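You operate a simulated robot arm through the tools that you are given. There is no shell and no other tool. Be economical: measure what you need, move in short steps, check, and stop when the job is done.

You are at the controls of a simulated robot arm. One attempt, no reset.

## Task
Put the blue enamel cup on top of the serving board.

Only the result counts: the job must be done as asked and must still hold three seconds after the hand-in. Knocking over, shifting, dropping, spilling or breaking anything else fails it.

## Robot
A 7-joint arm with a two-finger parallel gripper on a trunk, on a base that drives. Base frame: it is fixed to the floor where the robot stands at the start and does not move with it; the origin is under the middle of the robot, x ahead of it, y to its left, z up. Readings come in mm, rad, newtons and seconds.
With the tool pointing down near the work surface it reaches from about 340 to 760 mm from the robot's upright axis, wherever it stands. Its first joint turns from -2.007 to 2.007 rad. Places, roughly: serving board [500, 1750, 1000]. Payload 3.91 kg.
The TCP is the grasp point between the finger pads, 30 mm short of the fingertips. In the tool frame z runs along the fingers and y along their closing line. The gripper opens to 110 mm. The fingers are 20 mm wide and 10 mm thick; the gripper's body (48 by 112 mm) begins 55 mm behind the TCP.
Orientation is that of the tool frame in the base frame, as a unit quaternion [x, y, z, w]. With the fingers straight down and closing along the base's y, the tool's x points along the base's -x, its y along +y and its z along -z.

## Interface
- The arm moves only by the tool drive_tool. Its argument "moves" is text: rows parted by semicolons, each of 6 numbers parted by spaces: the shift along the base's x, y, z in units of 300 mm (1.0 is 300 mm), then the turn, a rotation vector about the base's x, y, z in units of 180 degrees (1.0 is 180 degrees). In form: x y z rx ry rz; .... A call has 1 to 10 rows; each row is the pose to reach, as a shift and turn from the pose commanded when the call began. "hand" is the opening in per cent of the stroke, from 0 (shut) to 100 (fully open), set as the call begins (left out, the last holds). A call with a number of a shift or a turn outside -1 to 1 is refused whole. Each row takes 0.2 s and may step no farther than 50 mm and 0.15 rad from the row before; otherwise, or with a gripper value out of range, the whole call is refused. Where a pose cannot be reached the arm comes as near as it can. A force on the tool above 40 N (or 10 N above the force at the start of the call, whichever is more), or a blocked arm, ends the call early, and 0.2 s more pass. Each finger travels about 108 mm/s and halts on what it meets, pressing with about 35 N; the grip force reading is that of the motor and also rises with nothing between the fingers. The clock runs only during rows and for 0.2 s after the last one: add rows that repeat a pose to give the fingers time. It gives the time, the measured TCP pose, the force on the tool (base axes), the opening and the grip force at its end, in the units of the frame above (readings bear some noise).
- Cameras (640 x 400 px; columns grow to the right, rows downward): "scene" is now at [19.9, 140.2, 1566]; the picture's right is [-0.17, -0.99, 0.00], its down [-0.67, 0.11, -0.73] and it looks along [0.72, -0.12, -0.68] (base axes); focal length 293 px, centre (320, 200). "wrist" rides on the gripper at [72, 17, -103] in the tool frame; the picture's right is [-0.23, 0.97, 0.00], its down [-0.76, -0.18, -0.62] and it looks along [-0.61, -0.14, 0.78] (tool axes); focal length 222 px, centre (320, 200). There is no depth. A picture from a camera that has moved, and an enlarged one, comes with that camera's place and axes in the base frame and with its lens.
- grab_frame(camera): a new picture of that camera. It takes no simulated time.
- raise_lower(by): slides the trunk up (or, below 0, down) by that many mm; the arm and the scene camera ride with it, the base frame stays. It gives what a move gives, with no picture.
- base_move(legs): drives the robot by 1 to 6 legs, each [ahead, turn to the left] in mm and rad, along the robot's own axes; the way and the turn of a leg run together, so that a leg with both is an arc; at most 1500 mm and 3.142 rad a leg. The arm and the cameras ride along, it lands a little off, and it stops where it bumps. It gives what a move gives.
- aim_head(pan, tilt): turns the head with the scene camera to pan (to the left, within 2.705 rad either way) and tilt (down, from -0.506 to 1.204), counted from straight ahead of the robot. It gives what a move gives.
- zoom(camera, box): a new picture of the part [left, top, right, bottom] of that camera's present view, enlarged. It takes no simulated time.
- job_done(): hands the job in; it is judged then, once.

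Go step by step. Nothing tells you exact positions but the pictures and the camera data: compare them with the known pose of the tool, close in by small moves and look again before you grip or let go. The budget is 120 turns and 98 pictures, counting those below and the enlarged ones. Unless the task says otherwise, let go and move clear before handing in, and close with one line.

The tools are called as a command line: name --argument value ..., lists and objects as JSON in quotes. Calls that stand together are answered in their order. drive_tool: Moves the arm, as the interface text tells. Its arguments: {"type":"object","properties":{"moves":{"type":"string"},"hand":{"type":"number"}},"required":["moves"]} The other tools are called the same way: raise_lower (by) slides the trunk up or down; base_move (legs) drives the base; aim_head (pan, tilt) turns the head that bears the scene camera; grab_frame (camera) takes a picture; zoom (camera, box) takes an enlarged picture of a part of a camera's view; job_done () hands the job in.

At the start:

```text
clock: 0.0
eef_pos: [531.9, 105.0, 1104.0]
orientation: [0.001, 1.0, 0.0, 0.001]
wrist_force: [0.2, 0.1, 0.0]
grip_width: 109.8
grip_force: 0.0
trunk travel left (down, up): [-675.0, 315.0]
robot x, y, heading: [-0.7, -0.7, 0.0]
head pan, tilt: [-0.169, 0.752]
```

scene: 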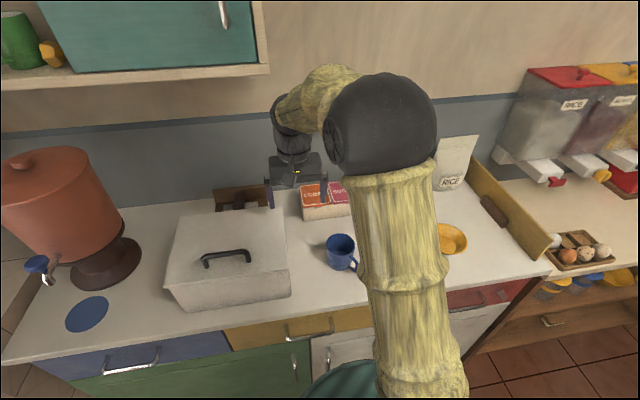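
wrist: 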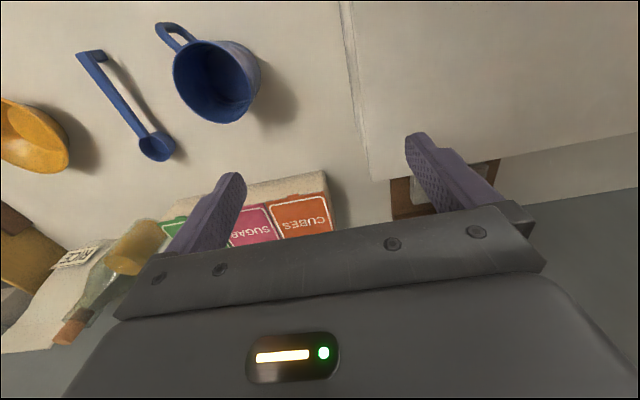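

The blue cup seems to stand near (490, -3), with its handle to the right. I'll look closer at it and then towards the board.

zoom --camera "wrist" --box '[70, 0, 350, 175]'

zoom --camera "scene" --box '[280, 200, 400, 290]'

aim_head --pan 1.3 --tilt 0.45

grab_frame --camera "scene"

```text
2.29 times, centred on (210, 88) of wrist
camera zoom: at [460.6, 123.5, 1207.1], right [0.23, 0.97, 0.0], down [0.76, -0.18, 0.62], along [0.61, -0.14, -0.78], focal length 508 px, centre (571, 457)
```

zoom: 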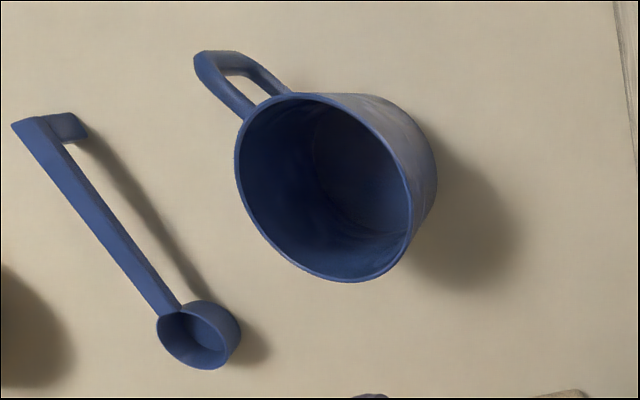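

```text
4.44 times, centred on (340, 245) of scene
camera zoom: at [19.9, 140.2, 1566.0], right [-0.17, -0.99, 0.0], down [-0.67, 0.11, -0.73], along [0.72, -0.12, -0.68], focal length 1301 px, centre (231, 0)
```

zoom: 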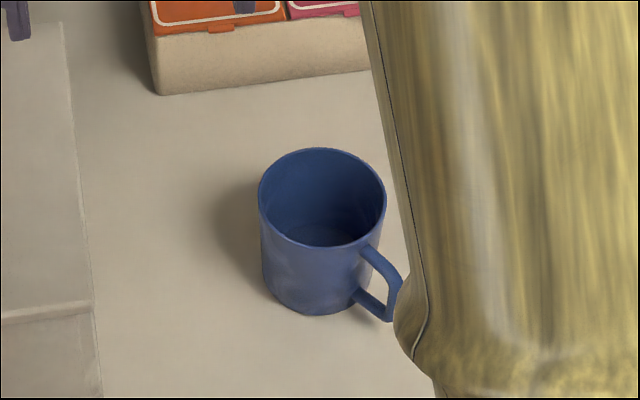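

```text
clock: 1.6
eef_pos: [532.6, 105.8, 1103.4]
orientation: [0.0, 1.0, 0.0, 0.0]
wrist_force: [-1.0, -1.1, 0.8]
grip_width: 110.0
grip_force: 0.1
trunk travel left (down, up): [-675.0, 315.0]
robot x, y, heading: [2.6, 1.3, 0.001]
head pan, tilt: [1.3, 0.45]
```

```text
93 pictures are left
camera scene: at [-37.1, 242.7, 1592.6], right [0.96, -0.27, 0.0], down [-0.12, -0.42, -0.9], along [0.24, 0.87, -0.44], focal length 293 px, centre (320, 200)
```

scene: 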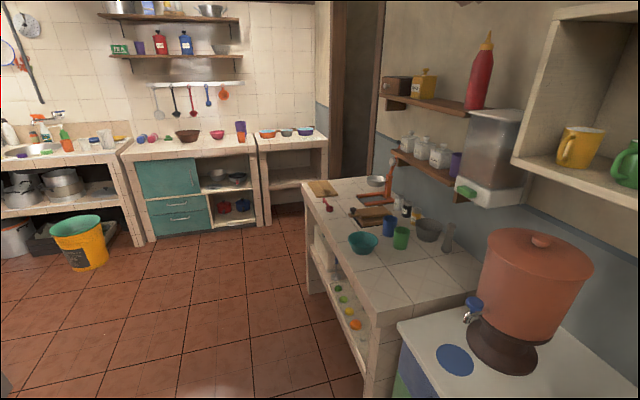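

The board should be on the far table to the left. I'll zoom in there.

zoom --camera "scene" --box '[290, 150, 480, 270]'

zoom --camera "scene" --box '[300, 165, 400, 230]'

```text
3.33 times, centred on (385, 210) of scene
camera zoom: at [-37.1, 242.7, 1592.6], right [0.96, -0.27, 0.0], down [-0.12, -0.42, -0.9], along [0.24, 0.87, -0.44], focal length 976 px, centre (103, 167)
```

zoom: 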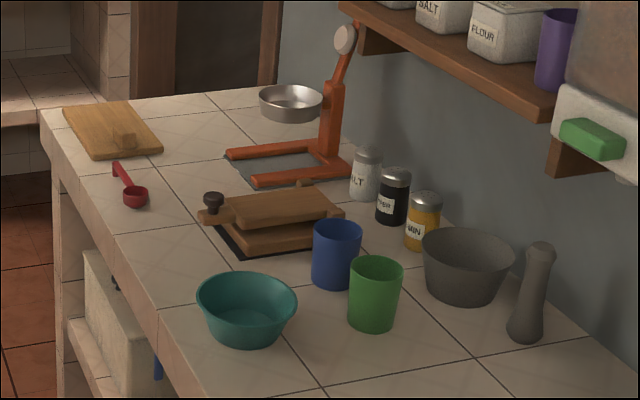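

```text
6.15 times, centred on (350, 198) of scene
camera zoom: at [-37.1, 242.7, 1592.6], right [0.96, -0.27, 0.0], down [-0.12, -0.42, -0.9], along [0.24, 0.87, -0.44], focal length 1802 px, centre (135, 215)
```

zoom: 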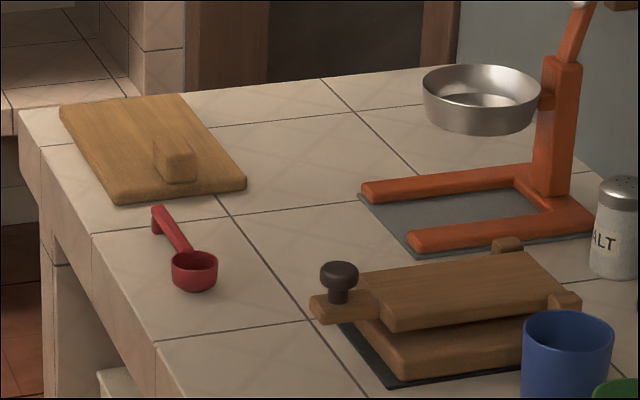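

The cup's rim is about (485, 7, 955), about 76 mm across, with the handle toward -x/-y. The serving board with a wooden piece on it is near (405, 1745). First I'll move above the cup.

drive_tool --moves "-0.06 -0.11 0 0 0 0; -0.12 -0.22 0 0 0 0; -0.157 -0.33 0 0 0 0; -0.157 -0.33 -0.12 0 0 0; -0.157 -0.33 -0.22 0 0 0; -0.157 -0.33 -0.22 0 0 0" --hand 100

grab_frame --camera "wrist"

aim_head --pan -0.1 --tilt 0.8

grab_frame --camera "scene"

```text
clock: 3.0
eef_pos: [486.2, 5.5, 1036.7]
orientation: [-0.001, 1.0, 0.0, 0.0]
wrist_force: [-0.3, 0.5, 0.2]
grip_width: 110.0
grip_force: 0.0
trunk travel left (down, up): [-675.0, 315.0]
robot x, y, heading: [1.6, 2.3, 0.004]
head pan, tilt: [1.3, 0.45]
```

```text
90 pictures are left
camera wrist: at [413.1, 23.7, 1140.0], right [0.23, 0.97, 0.0], down [0.76, -0.18, 0.62], along [0.61, -0.14, -0.78], focal length 222 px, centre (320, 200)
```

wrist: 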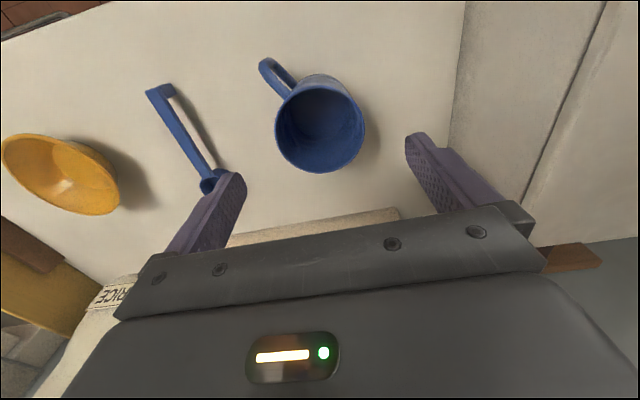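

```text
clock: 4.5
eef_pos: [485.3, 6.4, 1036.7]
orientation: [0.001, 1.0, 0.0, 0.001]
wrist_force: [-0.5, 0.2, -0.6]
grip_width: 110.1
grip_force: 0.1
trunk travel left (down, up): [-675.0, 315.0]
robot x, y, heading: [1.2, -0.9, 0.001]
head pan, tilt: [-0.099, 0.799]
```

```text
89 pictures are left
camera scene: at [18.5, 146.1, 1562.2], right [-0.1, -1.0, 0.0], down [-0.71, 0.07, -0.7], along [0.69, -0.07, -0.72], focal length 293 px, centre (320, 200)
```

scene: 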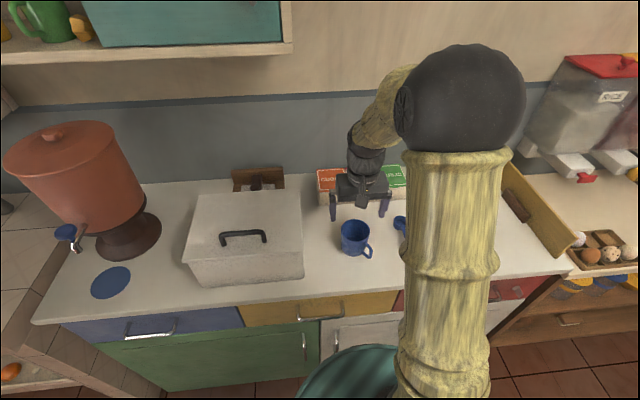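

The cup's rim centre is at about (482, 8), nearly under the tool. I'll descend to z≈928 with a small correction.

drive_tool --moves "-0.01 0.007 -0.13 0 0 0; -0.01 0.007 -0.25 0 0 0; -0.01 0.007 -0.362 0 0 0; -0.01 0.007 -0.362 0 0 0"

grab_frame --camera "wrist"

zoom --camera "scene" --box '[300, 170, 430, 270]'

```text
clock: 5.5
eef_pos: [482.8, 8.8, 928.3]
orientation: [0.0, 1.0, 0.0, 0.0]
wrist_force: [0.2, 0.4, -0.2]
grip_width: 110.1
grip_force: 0.0
trunk travel left (down, up): [-675.0, 315.0]
robot x, y, heading: [1.2, 1.9, -0.001]
head pan, tilt: [-0.099, 0.799]
```

```text
88 pictures are left
camera wrist: at [409.5, 26.5, 1033.1], right [0.23, 0.97, 0.0], down [0.76, -0.18, 0.62], along [0.61, -0.14, -0.78], focal length 222 px, centre (320, 200)
```

wrist: 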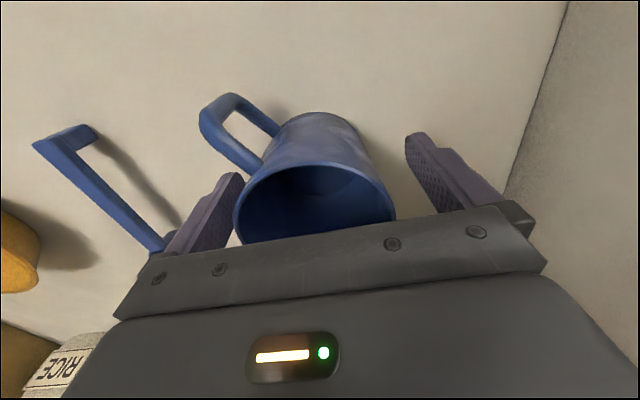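

```text
4.00 times, centred on (365, 220) of scene
camera zoom: at [18.4, 146.1, 1562.2], right [-0.1, -1.0, 0.0], down [-0.71, 0.07, -0.7], along [0.69, -0.07, -0.72], focal length 1171 px, centre (140, 120)
```

zoom: 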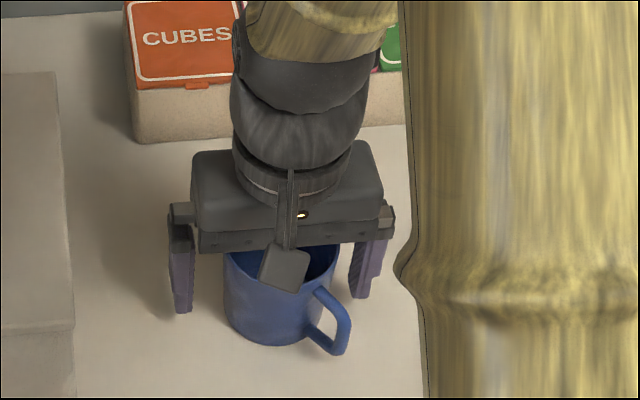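

The fingers straddle the cup. Now I'll close.

drive_tool --moves "0 0 0 0 0 0; 0 0 0 0 0 0; 0 0 0 0 0 0; 0 0 0 0 0 0" --hand 0

grab_frame --camera "wrist"

```text
clock: 6.5
eef_pos: [481.8, 8.7, 930.7]
orientation: [0.0, 1.0, 0.0, 0.0]
wrist_force: [-0.3, 0.0, -0.2]
grip_width: 69.6
grip_force: 35.5
trunk travel left (down, up): [-675.0, 315.0]
robot x, y, heading: [1.3, 2.3, -0.001]
head pan, tilt: [-0.099, 0.799]
```

```text
86 pictures are left
camera wrist: at [409.7, 26.5, 1033.2], right [0.23, 0.97, 0.0], down [0.76, -0.18, 0.62], along [0.61, -0.14, -0.78], focal length 222 px, centre (320, 200)
```

wrist: 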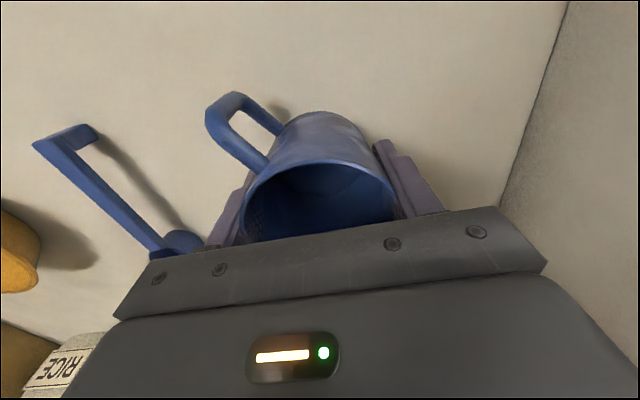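

The cup is held at a width of 69.6 mm. I'll lift it and check.

drive_tool --moves "0 0 0.06 0 0 0; 0 0 0.2 0 0 0; 0 0 0.35 0 0 0; 0 0 0.5 0 0 0; 0 0 0.65 0 0 0; 0 0 0.65 0 0 0"

grab_frame --camera "wrist"

grab_frame --camera "scene"

```text
clock: 7.9
eef_pos: [483.7, 8.0, 1126.0]
orientation: [0.0, 1.0, 0.001, 0.0]
wrist_force: [-1.1, -0.2, -2.3]
grip_width: 69.6
grip_force: 34.4
trunk travel left (down, up): [-675.0, 315.0]
robot x, y, heading: [0.4, 1.4, 0.001]
head pan, tilt: [-0.099, 0.799]
```

```text
85 pictures are left
camera wrist: at [411.1, 27.2, 1227.7], right [0.23, 0.97, 0.0], down [0.76, -0.18, 0.62], along [0.61, -0.14, -0.78], focal length 222 px, centre (320, 200)
```

wrist: 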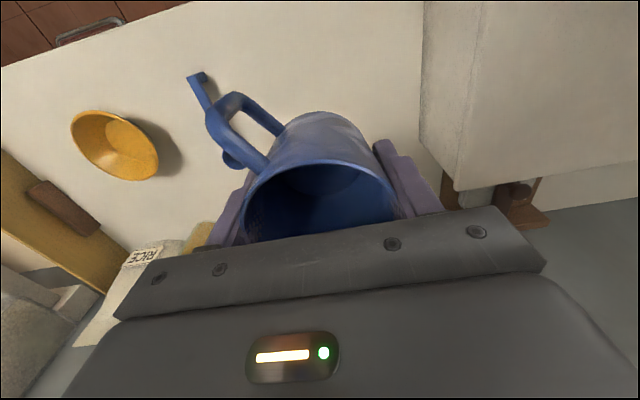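

```text
84 pictures are left
camera scene: at [18.9, 146.1, 1562.1], right [-0.1, -1.0, 0.0], down [-0.71, 0.07, -0.7], along [0.69, -0.07, -0.72], focal length 293 px, centre (320, 200)
```

scene: 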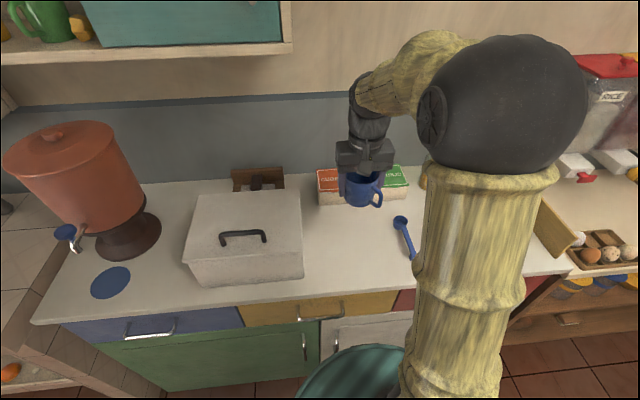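

The cup is held firmly. I'll check behind and to the left before driving.

aim_head --pan 2.6 --tilt 0.5

grab_frame --camera "scene"

aim_head --pan 1.5 --tilt 0.75

grab_frame --camera "scene"

```text
clock: 10.3
eef_pos: [482.6, 9.5, 1124.6]
orientation: [0.001, 1.0, 0.0, 0.0]
wrist_force: [0.5, 0.5, -1.5]
grip_width: 69.5
grip_force: 34.6
trunk travel left (down, up): [-675.0, 315.0]
robot x, y, heading: [1.6, 1.0, 0.003]
head pan, tilt: [2.601, 0.499]
```

```text
83 pictures are left
camera scene: at [-139.6, 201.0, 1588.1], right [0.52, 0.86, 0.0], down [0.41, -0.25, -0.88], along [-0.75, 0.45, -0.48], focal length 293 px, centre (320, 200)
```

scene: 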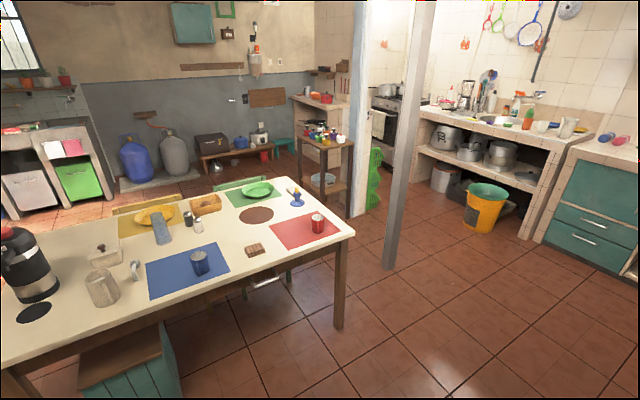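

```text
clock: 11.6
eef_pos: [483.8, 9.6, 1123.4]
orientation: [0.0, 1.0, 0.0, 0.001]
wrist_force: [-1.3, 0.4, -1.6]
grip_width: 69.6
grip_force: 35.2
trunk travel left (down, up): [-675.0, 315.0]
robot x, y, heading: [-0.2, -1.3, -0.0]
head pan, tilt: [1.499, 0.75]
```

```text
82 pictures are left
camera scene: at [-55.8, 236.7, 1566.2], right [1.0, -0.07, 0.0], down [-0.05, -0.68, -0.73], along [0.05, 0.73, -0.68], focal length 293 px, centre (320, 200)
```

scene: 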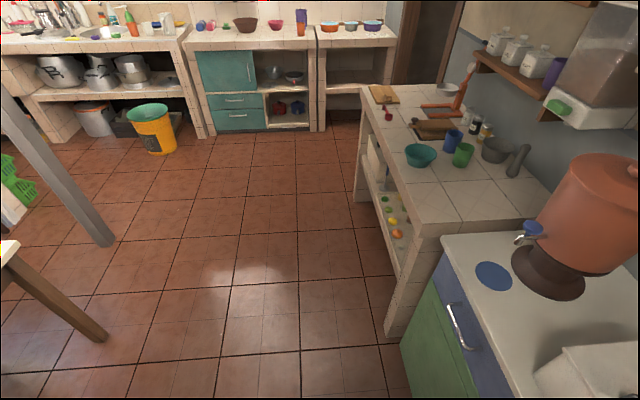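

There's a table behind at x≈-1045 and clear floor to the left. I'll back up 200 mm, turn left and drive along the counters.

base_move --legs '[[-200, 0], [0, 1.5708], [1400, 0]]'

aim_head --pan -0.9 --tilt 0.8

grab_frame --camera "scene"

```text
clock: 23.7
eef_pos: [-188.9, 1903.5, 1123.6]
orientation: [-0.702, 0.712, 0.0, 0.0]
wrist_force: [-0.4, 0.9, -1.6]
grip_width: 69.6
grip_force: 34.8
trunk travel left (down, up): [-675.0, 315.0]
robot x, y, heading: [-187.0, 1420.5, 1.557]
head pan, tilt: [1.499, 0.75]
```

```text
clock: 25.9
eef_pos: [-188.9, 1903.0, 1125.0]
orientation: [-0.702, 0.712, -0.001, -0.001]
wrist_force: [0.2, -0.5, -2.6]
grip_width: 69.7
grip_force: 35.2
trunk travel left (down, up): [-675.0, 315.0]
robot x, y, heading: [-185.2, 1419.0, 1.556]
head pan, tilt: [-0.901, 0.799]
```

```text
81 pictures are left
camera scene: at [-277.4, 1413.2, 1562.2], right [0.61, -0.79, 0.0], down [-0.57, -0.44, -0.7], along [0.55, 0.43, -0.72], focal length 293 px, centre (320, 200)
```

scene: 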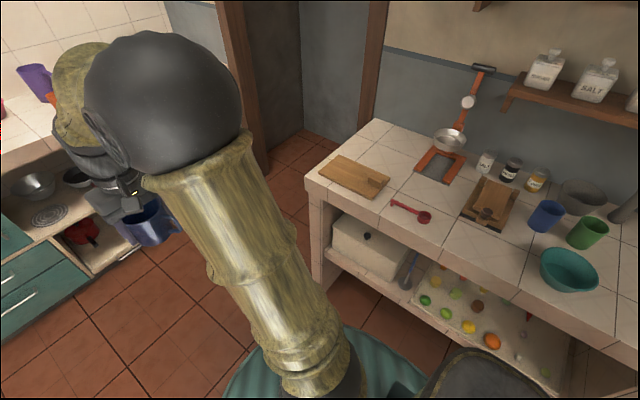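

zoom --camera "scene" --box '[300, 130, 440, 230]'

```text
4.00 times, centred on (370, 180) of scene
camera zoom: at [-277.4, 1413.2, 1562.2], right [0.61, -0.79, 0.0], down [-0.57, -0.44, -0.7], along [0.55, 0.43, -0.72], focal length 1171 px, centre (120, 280)
```

zoom: 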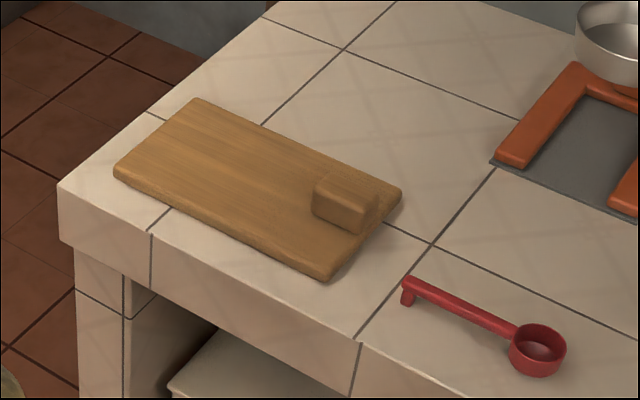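

The board's corners come out at about x 333–455, y 1685–1897, with a wooden block at its low-y end (~(413, 1714)). I'll aim the cup for about (394, 1828), driving on and turning back to face it.

base_move --legs '[[402, 0], [0, -1.557]]'

aim_head --pan 0.0 --tilt 0.8

grab_frame --camera "scene"

grab_frame --camera "wrist"

```text
clock: 32.1
eef_pos: [304.1, 1823.2, 1124.7]
orientation: [-0.002, 1.0, -0.001, 0.0]
wrist_force: [0.7, -0.3, -2.0]
grip_width: 69.6
grip_force: 35.1
trunk travel left (down, up): [-675.0, 315.0]
robot x, y, heading: [-179.2, 1810.3, 0.004]
head pan, tilt: [-0.901, 0.799]
```

```text
clock: 33.3
eef_pos: [304.3, 1822.9, 1123.2]
orientation: [-0.003, 1.0, 0.0, -0.001]
wrist_force: [0.7, -0.3, -1.6]
grip_width: 69.5
grip_force: 35.7
trunk travel left (down, up): [-675.0, 315.0]
robot x, y, heading: [-175.9, 1812.3, 0.003]
head pan, tilt: [0.0, 0.799]
```

```text
79 pictures are left
camera scene: at [-161.4, 1965.7, 1562.1], right [0.0, -1.0, 0.0], down [-0.72, 0.0, -0.7], along [0.7, 0.0, -0.72], focal length 293 px, centre (320, 200)
```

scene: 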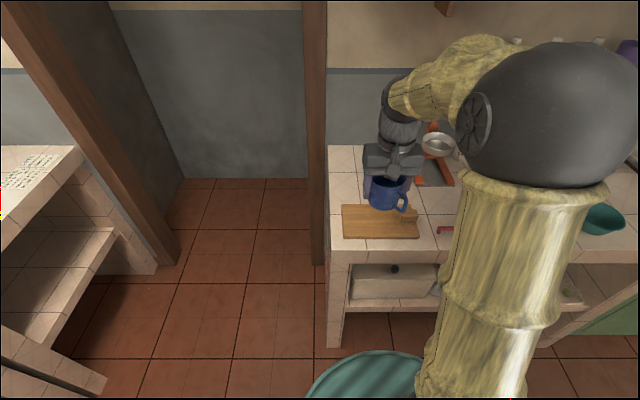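

```text
78 pictures are left
camera wrist: at [230.9, 1840.6, 1227.3], right [0.22, 0.97, 0.0], down [0.76, -0.17, 0.62], along [0.61, -0.14, -0.78], focal length 222 px, centre (320, 200)
```

wrist: 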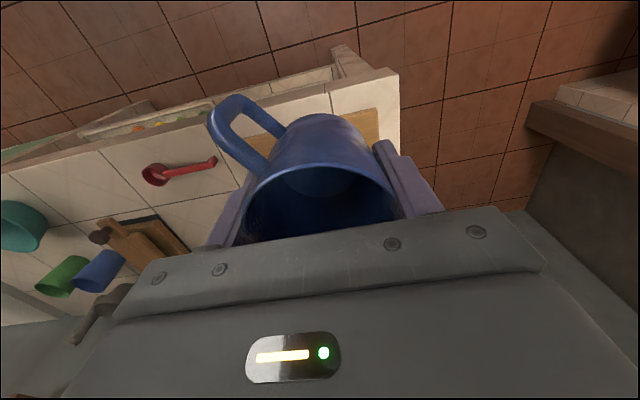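

The robot has arrived facing the board. I'll zoom for the exact board geometry.

zoom --camera "scene" --box '[320, 170, 450, 260]'

zoom --camera "wrist" --box '[200, 60, 420, 220]'

```text
4.44 times, centred on (385, 215) of scene
camera zoom: at [-161.4, 1965.7, 1562.1], right [0.0, -1.0, 0.0], down [-0.72, 0.0, -0.7], along [0.7, 0.0, -0.72], focal length 1301 px, centre (31, 133)
```

zoom: 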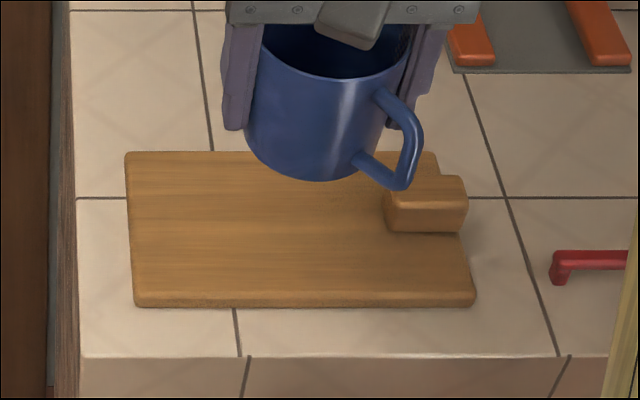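

```text
2.50 times, centred on (310, 140) of wrist
camera zoom: at [230.9, 1840.6, 1227.3], right [0.22, 0.97, 0.0], down [0.76, -0.17, 0.62], along [0.61, -0.14, -0.78], focal length 555 px, centre (345, 350)
```

zoom: 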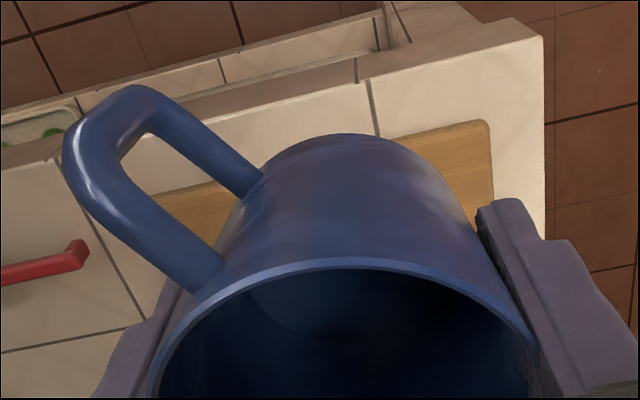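

The board spans about x 340–466, y 1684–1900, with the block at y<1730. I'll move over (400, 1828) and descend partway.

drive_tool --moves "0.15 0.008 0 0 0 0; 0.32 0.017 0 0 0 0; 0.32 0.017 -0.15 0 0 0; 0.32 0.017 -0.3 0 0 0; 0.32 0.017 -0.45 0 0 0; 0.32 0.017 -0.52 0 0 0; 0.32 0.017 -0.52 0 0 0"

zoom --camera "scene" --box '[320, 170, 450, 260]'

grab_frame --camera "wrist"

```text
refused: row 2 steps farther than a row can; nothing moved
```

```text
4.44 times, centred on (385, 215) of scene
camera zoom: at [-161.4, 1965.7, 1562.1], right [0.0, -1.0, 0.0], down [-0.72, 0.0, -0.7], along [0.7, 0.0, -0.72], focal length 1301 px, centre (31, 133)
```

zoom: 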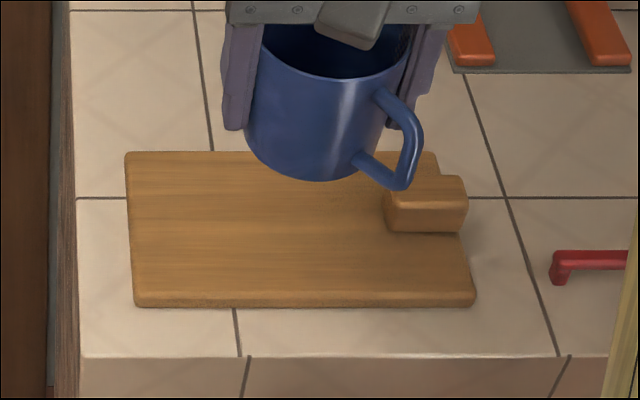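

```text
74 pictures are left
camera wrist: at [230.9, 1840.6, 1227.3], right [0.22, 0.97, 0.0], down [0.76, -0.17, 0.62], along [0.61, -0.14, -0.78], focal length 222 px, centre (320, 200)
```

wrist: 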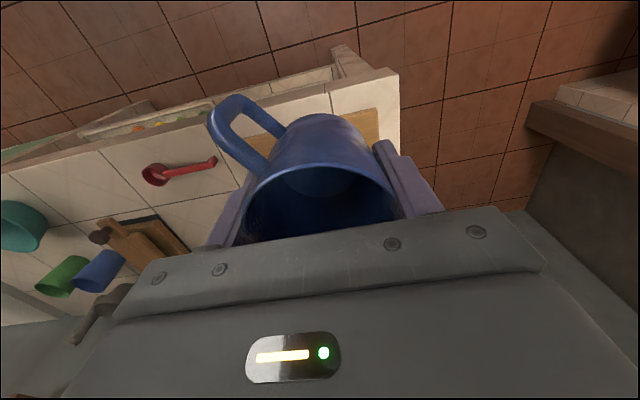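

One step was too long, so I'll resend it with smaller steps.

drive_tool --moves "0.11 0.006 0 0 0 0; 0.22 0.012 0 0 0 0; 0.32 0.017 0 0 0 0; 0.32 0.017 -0.15 0 0 0; 0.32 0.017 -0.3 0 0 0; 0.32 0.017 -0.43 0 0 0; 0.32 0.017 -0.5 0 0 0; 0.32 0.017 -0.5 0 0 0"

zoom --camera "scene" --box '[320, 170, 450, 260]'

grab_frame --camera "wrist"

```text
clock: 35.1
eef_pos: [398.1, 1829.6, 973.4]
orientation: [-0.002, 1.0, 0.0, 0.0]
wrist_force: [0.0, 0.3, -1.4]
grip_width: 69.5
grip_force: 35.4
trunk travel left (down, up): [-675.0, 315.0]
robot x, y, heading: [-179.3, 1810.7, 0.01]
head pan, tilt: [0.0, 0.799]
```

```text
4.44 times, centred on (385, 215) of scene
camera zoom: at [-161.4, 1965.8, 1562.1], right [0.0, -1.0, 0.0], down [-0.72, 0.0, -0.7], along [0.7, 0.0, -0.72], focal length 1301 px, centre (31, 133)
```

zoom: 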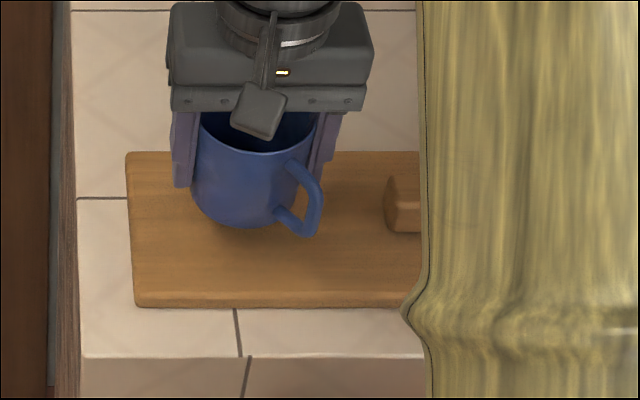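

```text
72 pictures are left
camera wrist: at [326.5, 1847.7, 1077.0], right [0.22, 0.97, 0.0], down [0.76, -0.17, 0.62], along [0.61, -0.14, -0.78], focal length 222 px, centre (320, 200)
```

wrist: 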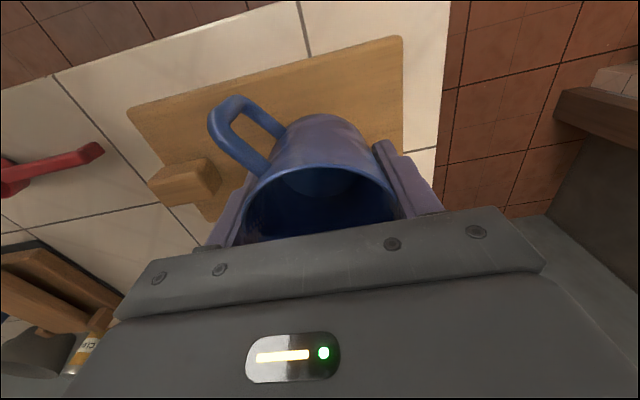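

The cup is over the free part of the board, about 28 mm above it. I'll lower it gently.

drive_tool --moves "0 0 -0.035 0 0 0; 0 0 -0.06 0 0 0; 0 0 -0.07 0 0 0; 0 0 -0.07 0 0 0"

zoom --camera "scene" --box '[340, 190, 420, 245]'

```text
clock: 36.1
eef_pos: [399.6, 1829.9, 954.2]
orientation: [-0.003, 1.0, 0.0, 0.0]
wrist_force: [-0.6, 0.2, -1.7]
grip_width: 69.6
grip_force: 35.3
trunk travel left (down, up): [-675.0, 315.0]
robot x, y, heading: [-177.3, 1813.3, 0.003]
head pan, tilt: [0.0, 0.799]
```

```text
7.27 times, centred on (380, 218) of scene
camera zoom: at [-161.4, 1965.8, 1562.1], right [0.0, -1.0, 0.0], down [-0.72, 0.0, -0.7], along [0.7, 0.0, -0.72], focal length 2129 px, centre (-116, 73)
```

zoom: 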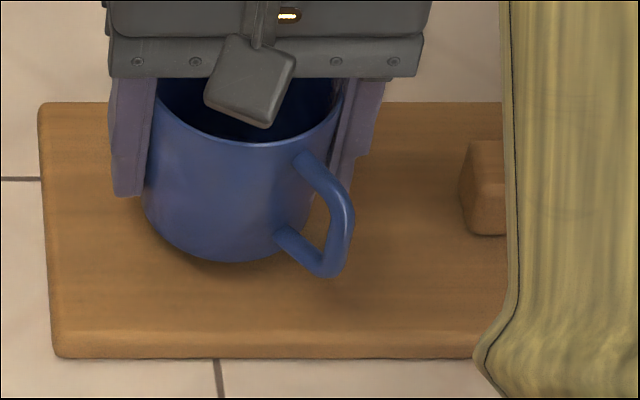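

drive_tool --moves "0 0 -0.01 0 0 0; 0 0 -0.02 0 0 0; 0 0 -0.02 0 0 0"

zoom --camera "scene" --box '[340, 190, 420, 245]'

```text
clock: 36.9
eef_pos: [398.6, 1829.0, 947.2]
orientation: [-0.003, 1.0, 0.0, -0.001]
wrist_force: [0.1, 0.3, -1.1]
grip_width: 69.5
grip_force: 35.7
trunk travel left (down, up): [-675.0, 315.0]
robot x, y, heading: [-175.6, 1811.6, -0.002]
head pan, tilt: [0.0, 0.799]
```

```text
7.27 times, centred on (380, 218) of scene
camera zoom: at [-161.4, 1965.8, 1562.1], right [0.0, -1.0, 0.0], down [-0.72, 0.0, -0.7], along [0.7, 0.0, -0.72], focal length 2129 px, centre (-116, 73)
```

zoom: 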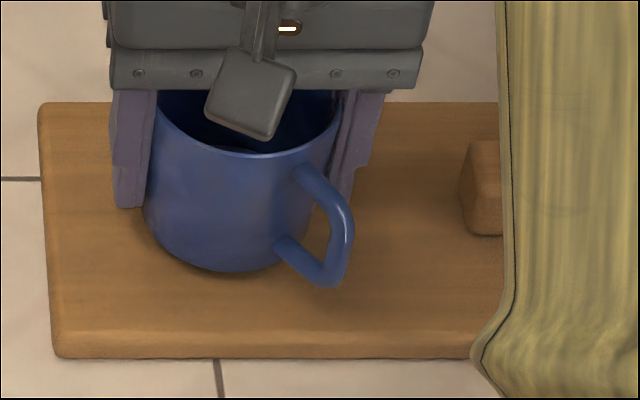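

Still no contact. I'll go on in 2 mm steps.

drive_tool --moves "0 0 -0.005 0 0 0; 0 0 -0.01 0 0 0; 0 0 -0.01 0 0 0"

zoom --camera "scene" --box '[340, 190, 420, 245]'

```text
clock: 37.7
eef_pos: [398.6, 1828.0, 943.9]
orientation: [-0.003, 1.0, 0.0, 0.0]
wrist_force: [0.0, -0.5, -1.4]
grip_width: 69.6
grip_force: 34.7
trunk travel left (down, up): [-675.0, 315.0]
robot x, y, heading: [-180.2, 1811.8, 0.002]
head pan, tilt: [0.0, 0.799]
```

```text
7.27 times, centred on (380, 218) of scene
camera zoom: at [-161.4, 1965.8, 1562.1], right [0.0, -1.0, 0.0], down [-0.72, 0.0, -0.7], along [0.7, 0.0, -0.72], focal length 2129 px, centre (-116, 73)
```

zoom: 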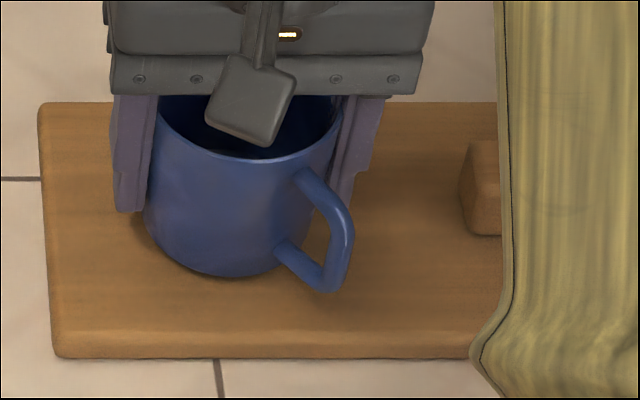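

drive_tool --moves "0 0 -0.004 0 0 0; 0 0 -0.008 0 0 0; 0 0 -0.012 0 0 0; 0 0 -0.012 0 0 0"

zoom --camera "scene" --box '[340, 190, 420, 245]'

```text
clock: 38.7
eef_pos: [399.8, 1829.1, 940.4]
orientation: [-0.003, 1.0, 0.0, 0.001]
wrist_force: [-0.9, -0.4, -0.8]
grip_width: 70.1
grip_force: 34.8
trunk travel left (down, up): [-675.0, 315.0]
robot x, y, heading: [-181.5, 1814.5, 0.002]
head pan, tilt: [0.0, 0.799]
```

```text
7.27 times, centred on (380, 218) of scene
camera zoom: at [-161.5, 1965.8, 1562.2], right [0.0, -1.0, 0.0], down [-0.72, 0.0, -0.7], along [0.7, 0.0, -0.72], focal length 2129 px, centre (-116, 73)
```

zoom: 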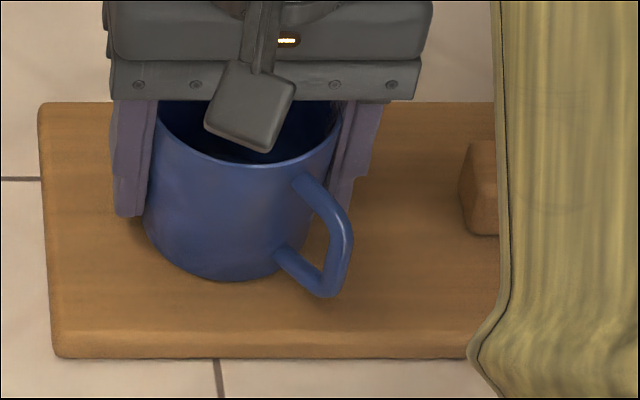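

The shadow has nearly closed up. I'll go a little lower until the force shows contact.

drive_tool --moves "0 0 -0.003 0 0 0; 0 0 -0.006 0 0 0; 0 0 -0.006 0 0 0"

zoom --camera "scene" --box '[340, 190, 420, 245]'

```text
clock: 39.5
eef_pos: [398.8, 1828.6, 940.2]
orientation: [-0.003, 1.0, 0.0, 0.002]
wrist_force: [1.9, -1.6, 15.9]
grip_width: 69.6
grip_force: 34.9
trunk travel left (down, up): [-675.0, 315.0]
robot x, y, heading: [-181.4, 1813.7, 0.004]
head pan, tilt: [0.0, 0.799]
```

```text
7.27 times, centred on (380, 218) of scene
camera zoom: at [-162.8, 1965.6, 1562.4], right [0.0, -1.0, 0.0], down [-0.72, 0.0, -0.7], along [0.7, 0.0, -0.72], focal length 2129 px, centre (-116, 73)
```

zoom: 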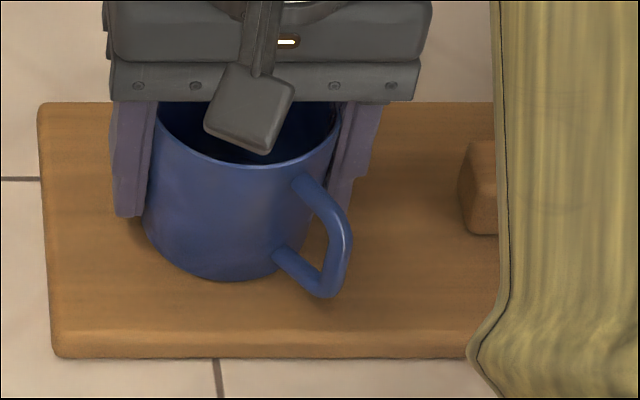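

Contact is confirmed at 16 N. I'll ease the pressure by 1.5 mm and then open the hand.

drive_tool --moves "0 0 0.005 0 0 0; 0 0 0.005 0 0 0"

drive_tool --moves "0 0 0 0 0 0; 0 0 0 0 0 0; 0 0 0 0 0 0" --hand 95

grab_frame --camera "wrist"

zoom --camera "scene" --box '[340, 190, 420, 245]'

```text
clock: 40.1
eef_pos: [398.9, 1827.5, 940.9]
orientation: [-0.003, 1.0, 0.0, 0.0]
wrist_force: [4.8, -0.3, 9.3]
grip_width: 69.6
grip_force: 34.4
trunk travel left (down, up): [-675.0, 315.0]
robot x, y, heading: [-178.6, 1817.3, 0.009]
head pan, tilt: [0.0, 0.799]
```

```text
clock: 40.9
eef_pos: [397.7, 1827.8, 940.1]
orientation: [-0.002, 1.0, 0.0, 0.0]
wrist_force: [-0.1, 0.0, 0.6]
grip_width: 104.5
grip_force: 0.0
trunk travel left (down, up): [-675.0, 315.0]
robot x, y, heading: [-177.5, 1814.8, 0.007]
head pan, tilt: [0.0, 0.799]
```

```text
66 pictures are left
camera wrist: at [326.7, 1845.5, 1043.4], right [0.22, 0.97, 0.0], down [0.76, -0.17, 0.62], along [0.61, -0.14, -0.78], focal length 222 px, centre (320, 200)
```

wrist: 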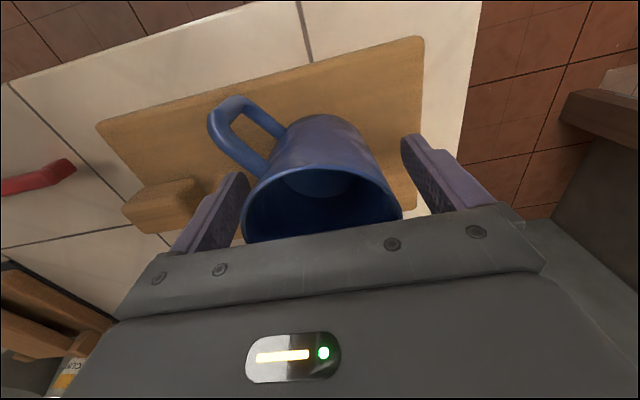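

```text
7.27 times, centred on (380, 218) of scene
camera zoom: at [-161.6, 1965.8, 1562.1], right [0.0, -1.0, 0.0], down [-0.72, 0.0, -0.7], along [0.7, 0.0, -0.72], focal length 2129 px, centre (-116, 73)
```

zoom: 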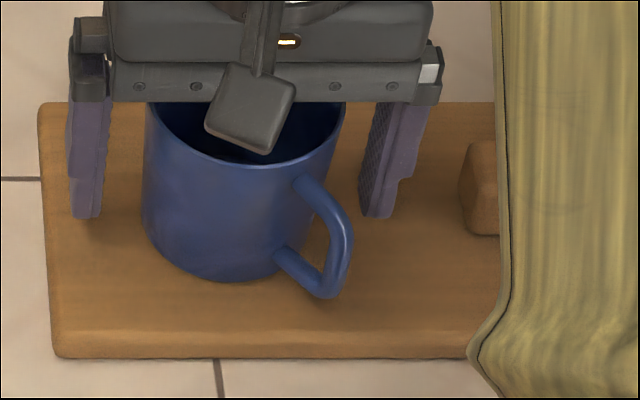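

The cup stands free between the open fingers, so I'll retreat straight up.

drive_tool --moves "0 0 0.08 0 0 0; 0 0 0.22 0 0 0; 0 0 0.36 0 0 0; 0 0 0.5 0 0 0; 0 0 0.5 0 0 0"

zoom --camera "scene" --box '[320, 170, 450, 260]'

grab_frame --camera "wrist"

```text
clock: 42.1
eef_pos: [400.5, 1828.2, 1090.8]
orientation: [-0.003, 1.0, 0.0, 0.0]
wrist_force: [-0.3, 0.2, 0.3]
grip_width: 104.8
grip_force: 0.1
trunk travel left (down, up): [-675.0, 315.0]
robot x, y, heading: [-177.6, 1813.1, 0.003]
head pan, tilt: [0.0, 0.799]
```

```text
4.44 times, centred on (385, 215) of scene
camera zoom: at [-161.4, 1965.8, 1562.1], right [0.0, -1.0, 0.0], down [-0.72, 0.0, -0.7], along [0.7, 0.0, -0.72], focal length 1301 px, centre (31, 133)
```

zoom: 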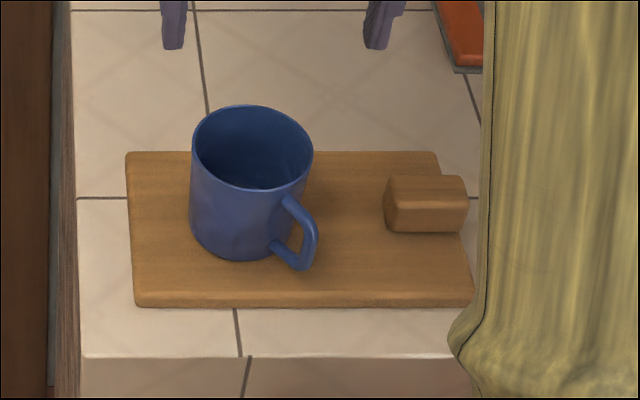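

```text
63 pictures are left
camera wrist: at [328.0, 1845.1, 1193.6], right [0.22, 0.97, 0.0], down [0.76, -0.17, 0.62], along [0.61, -0.14, -0.78], focal length 222 px, centre (320, 200)
```

wrist: 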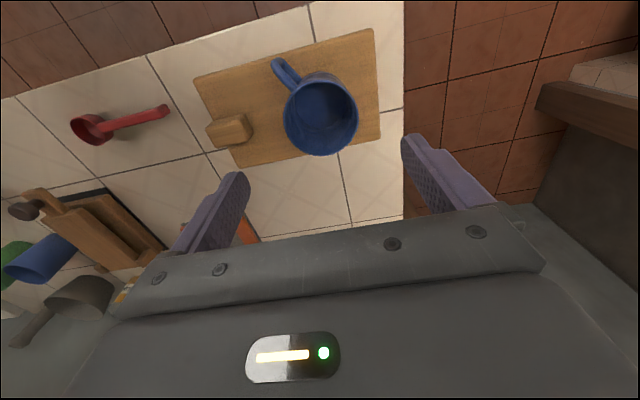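

The cup stands upright on the serving board, nothing else has moved, and the arm is clear, so I'm handing in.

job_done

```text
The job is handed in.
```

The blue enamel cup is standing upright on the serving board, released, with the arm clear and nothing else disturbed in the last pictures.
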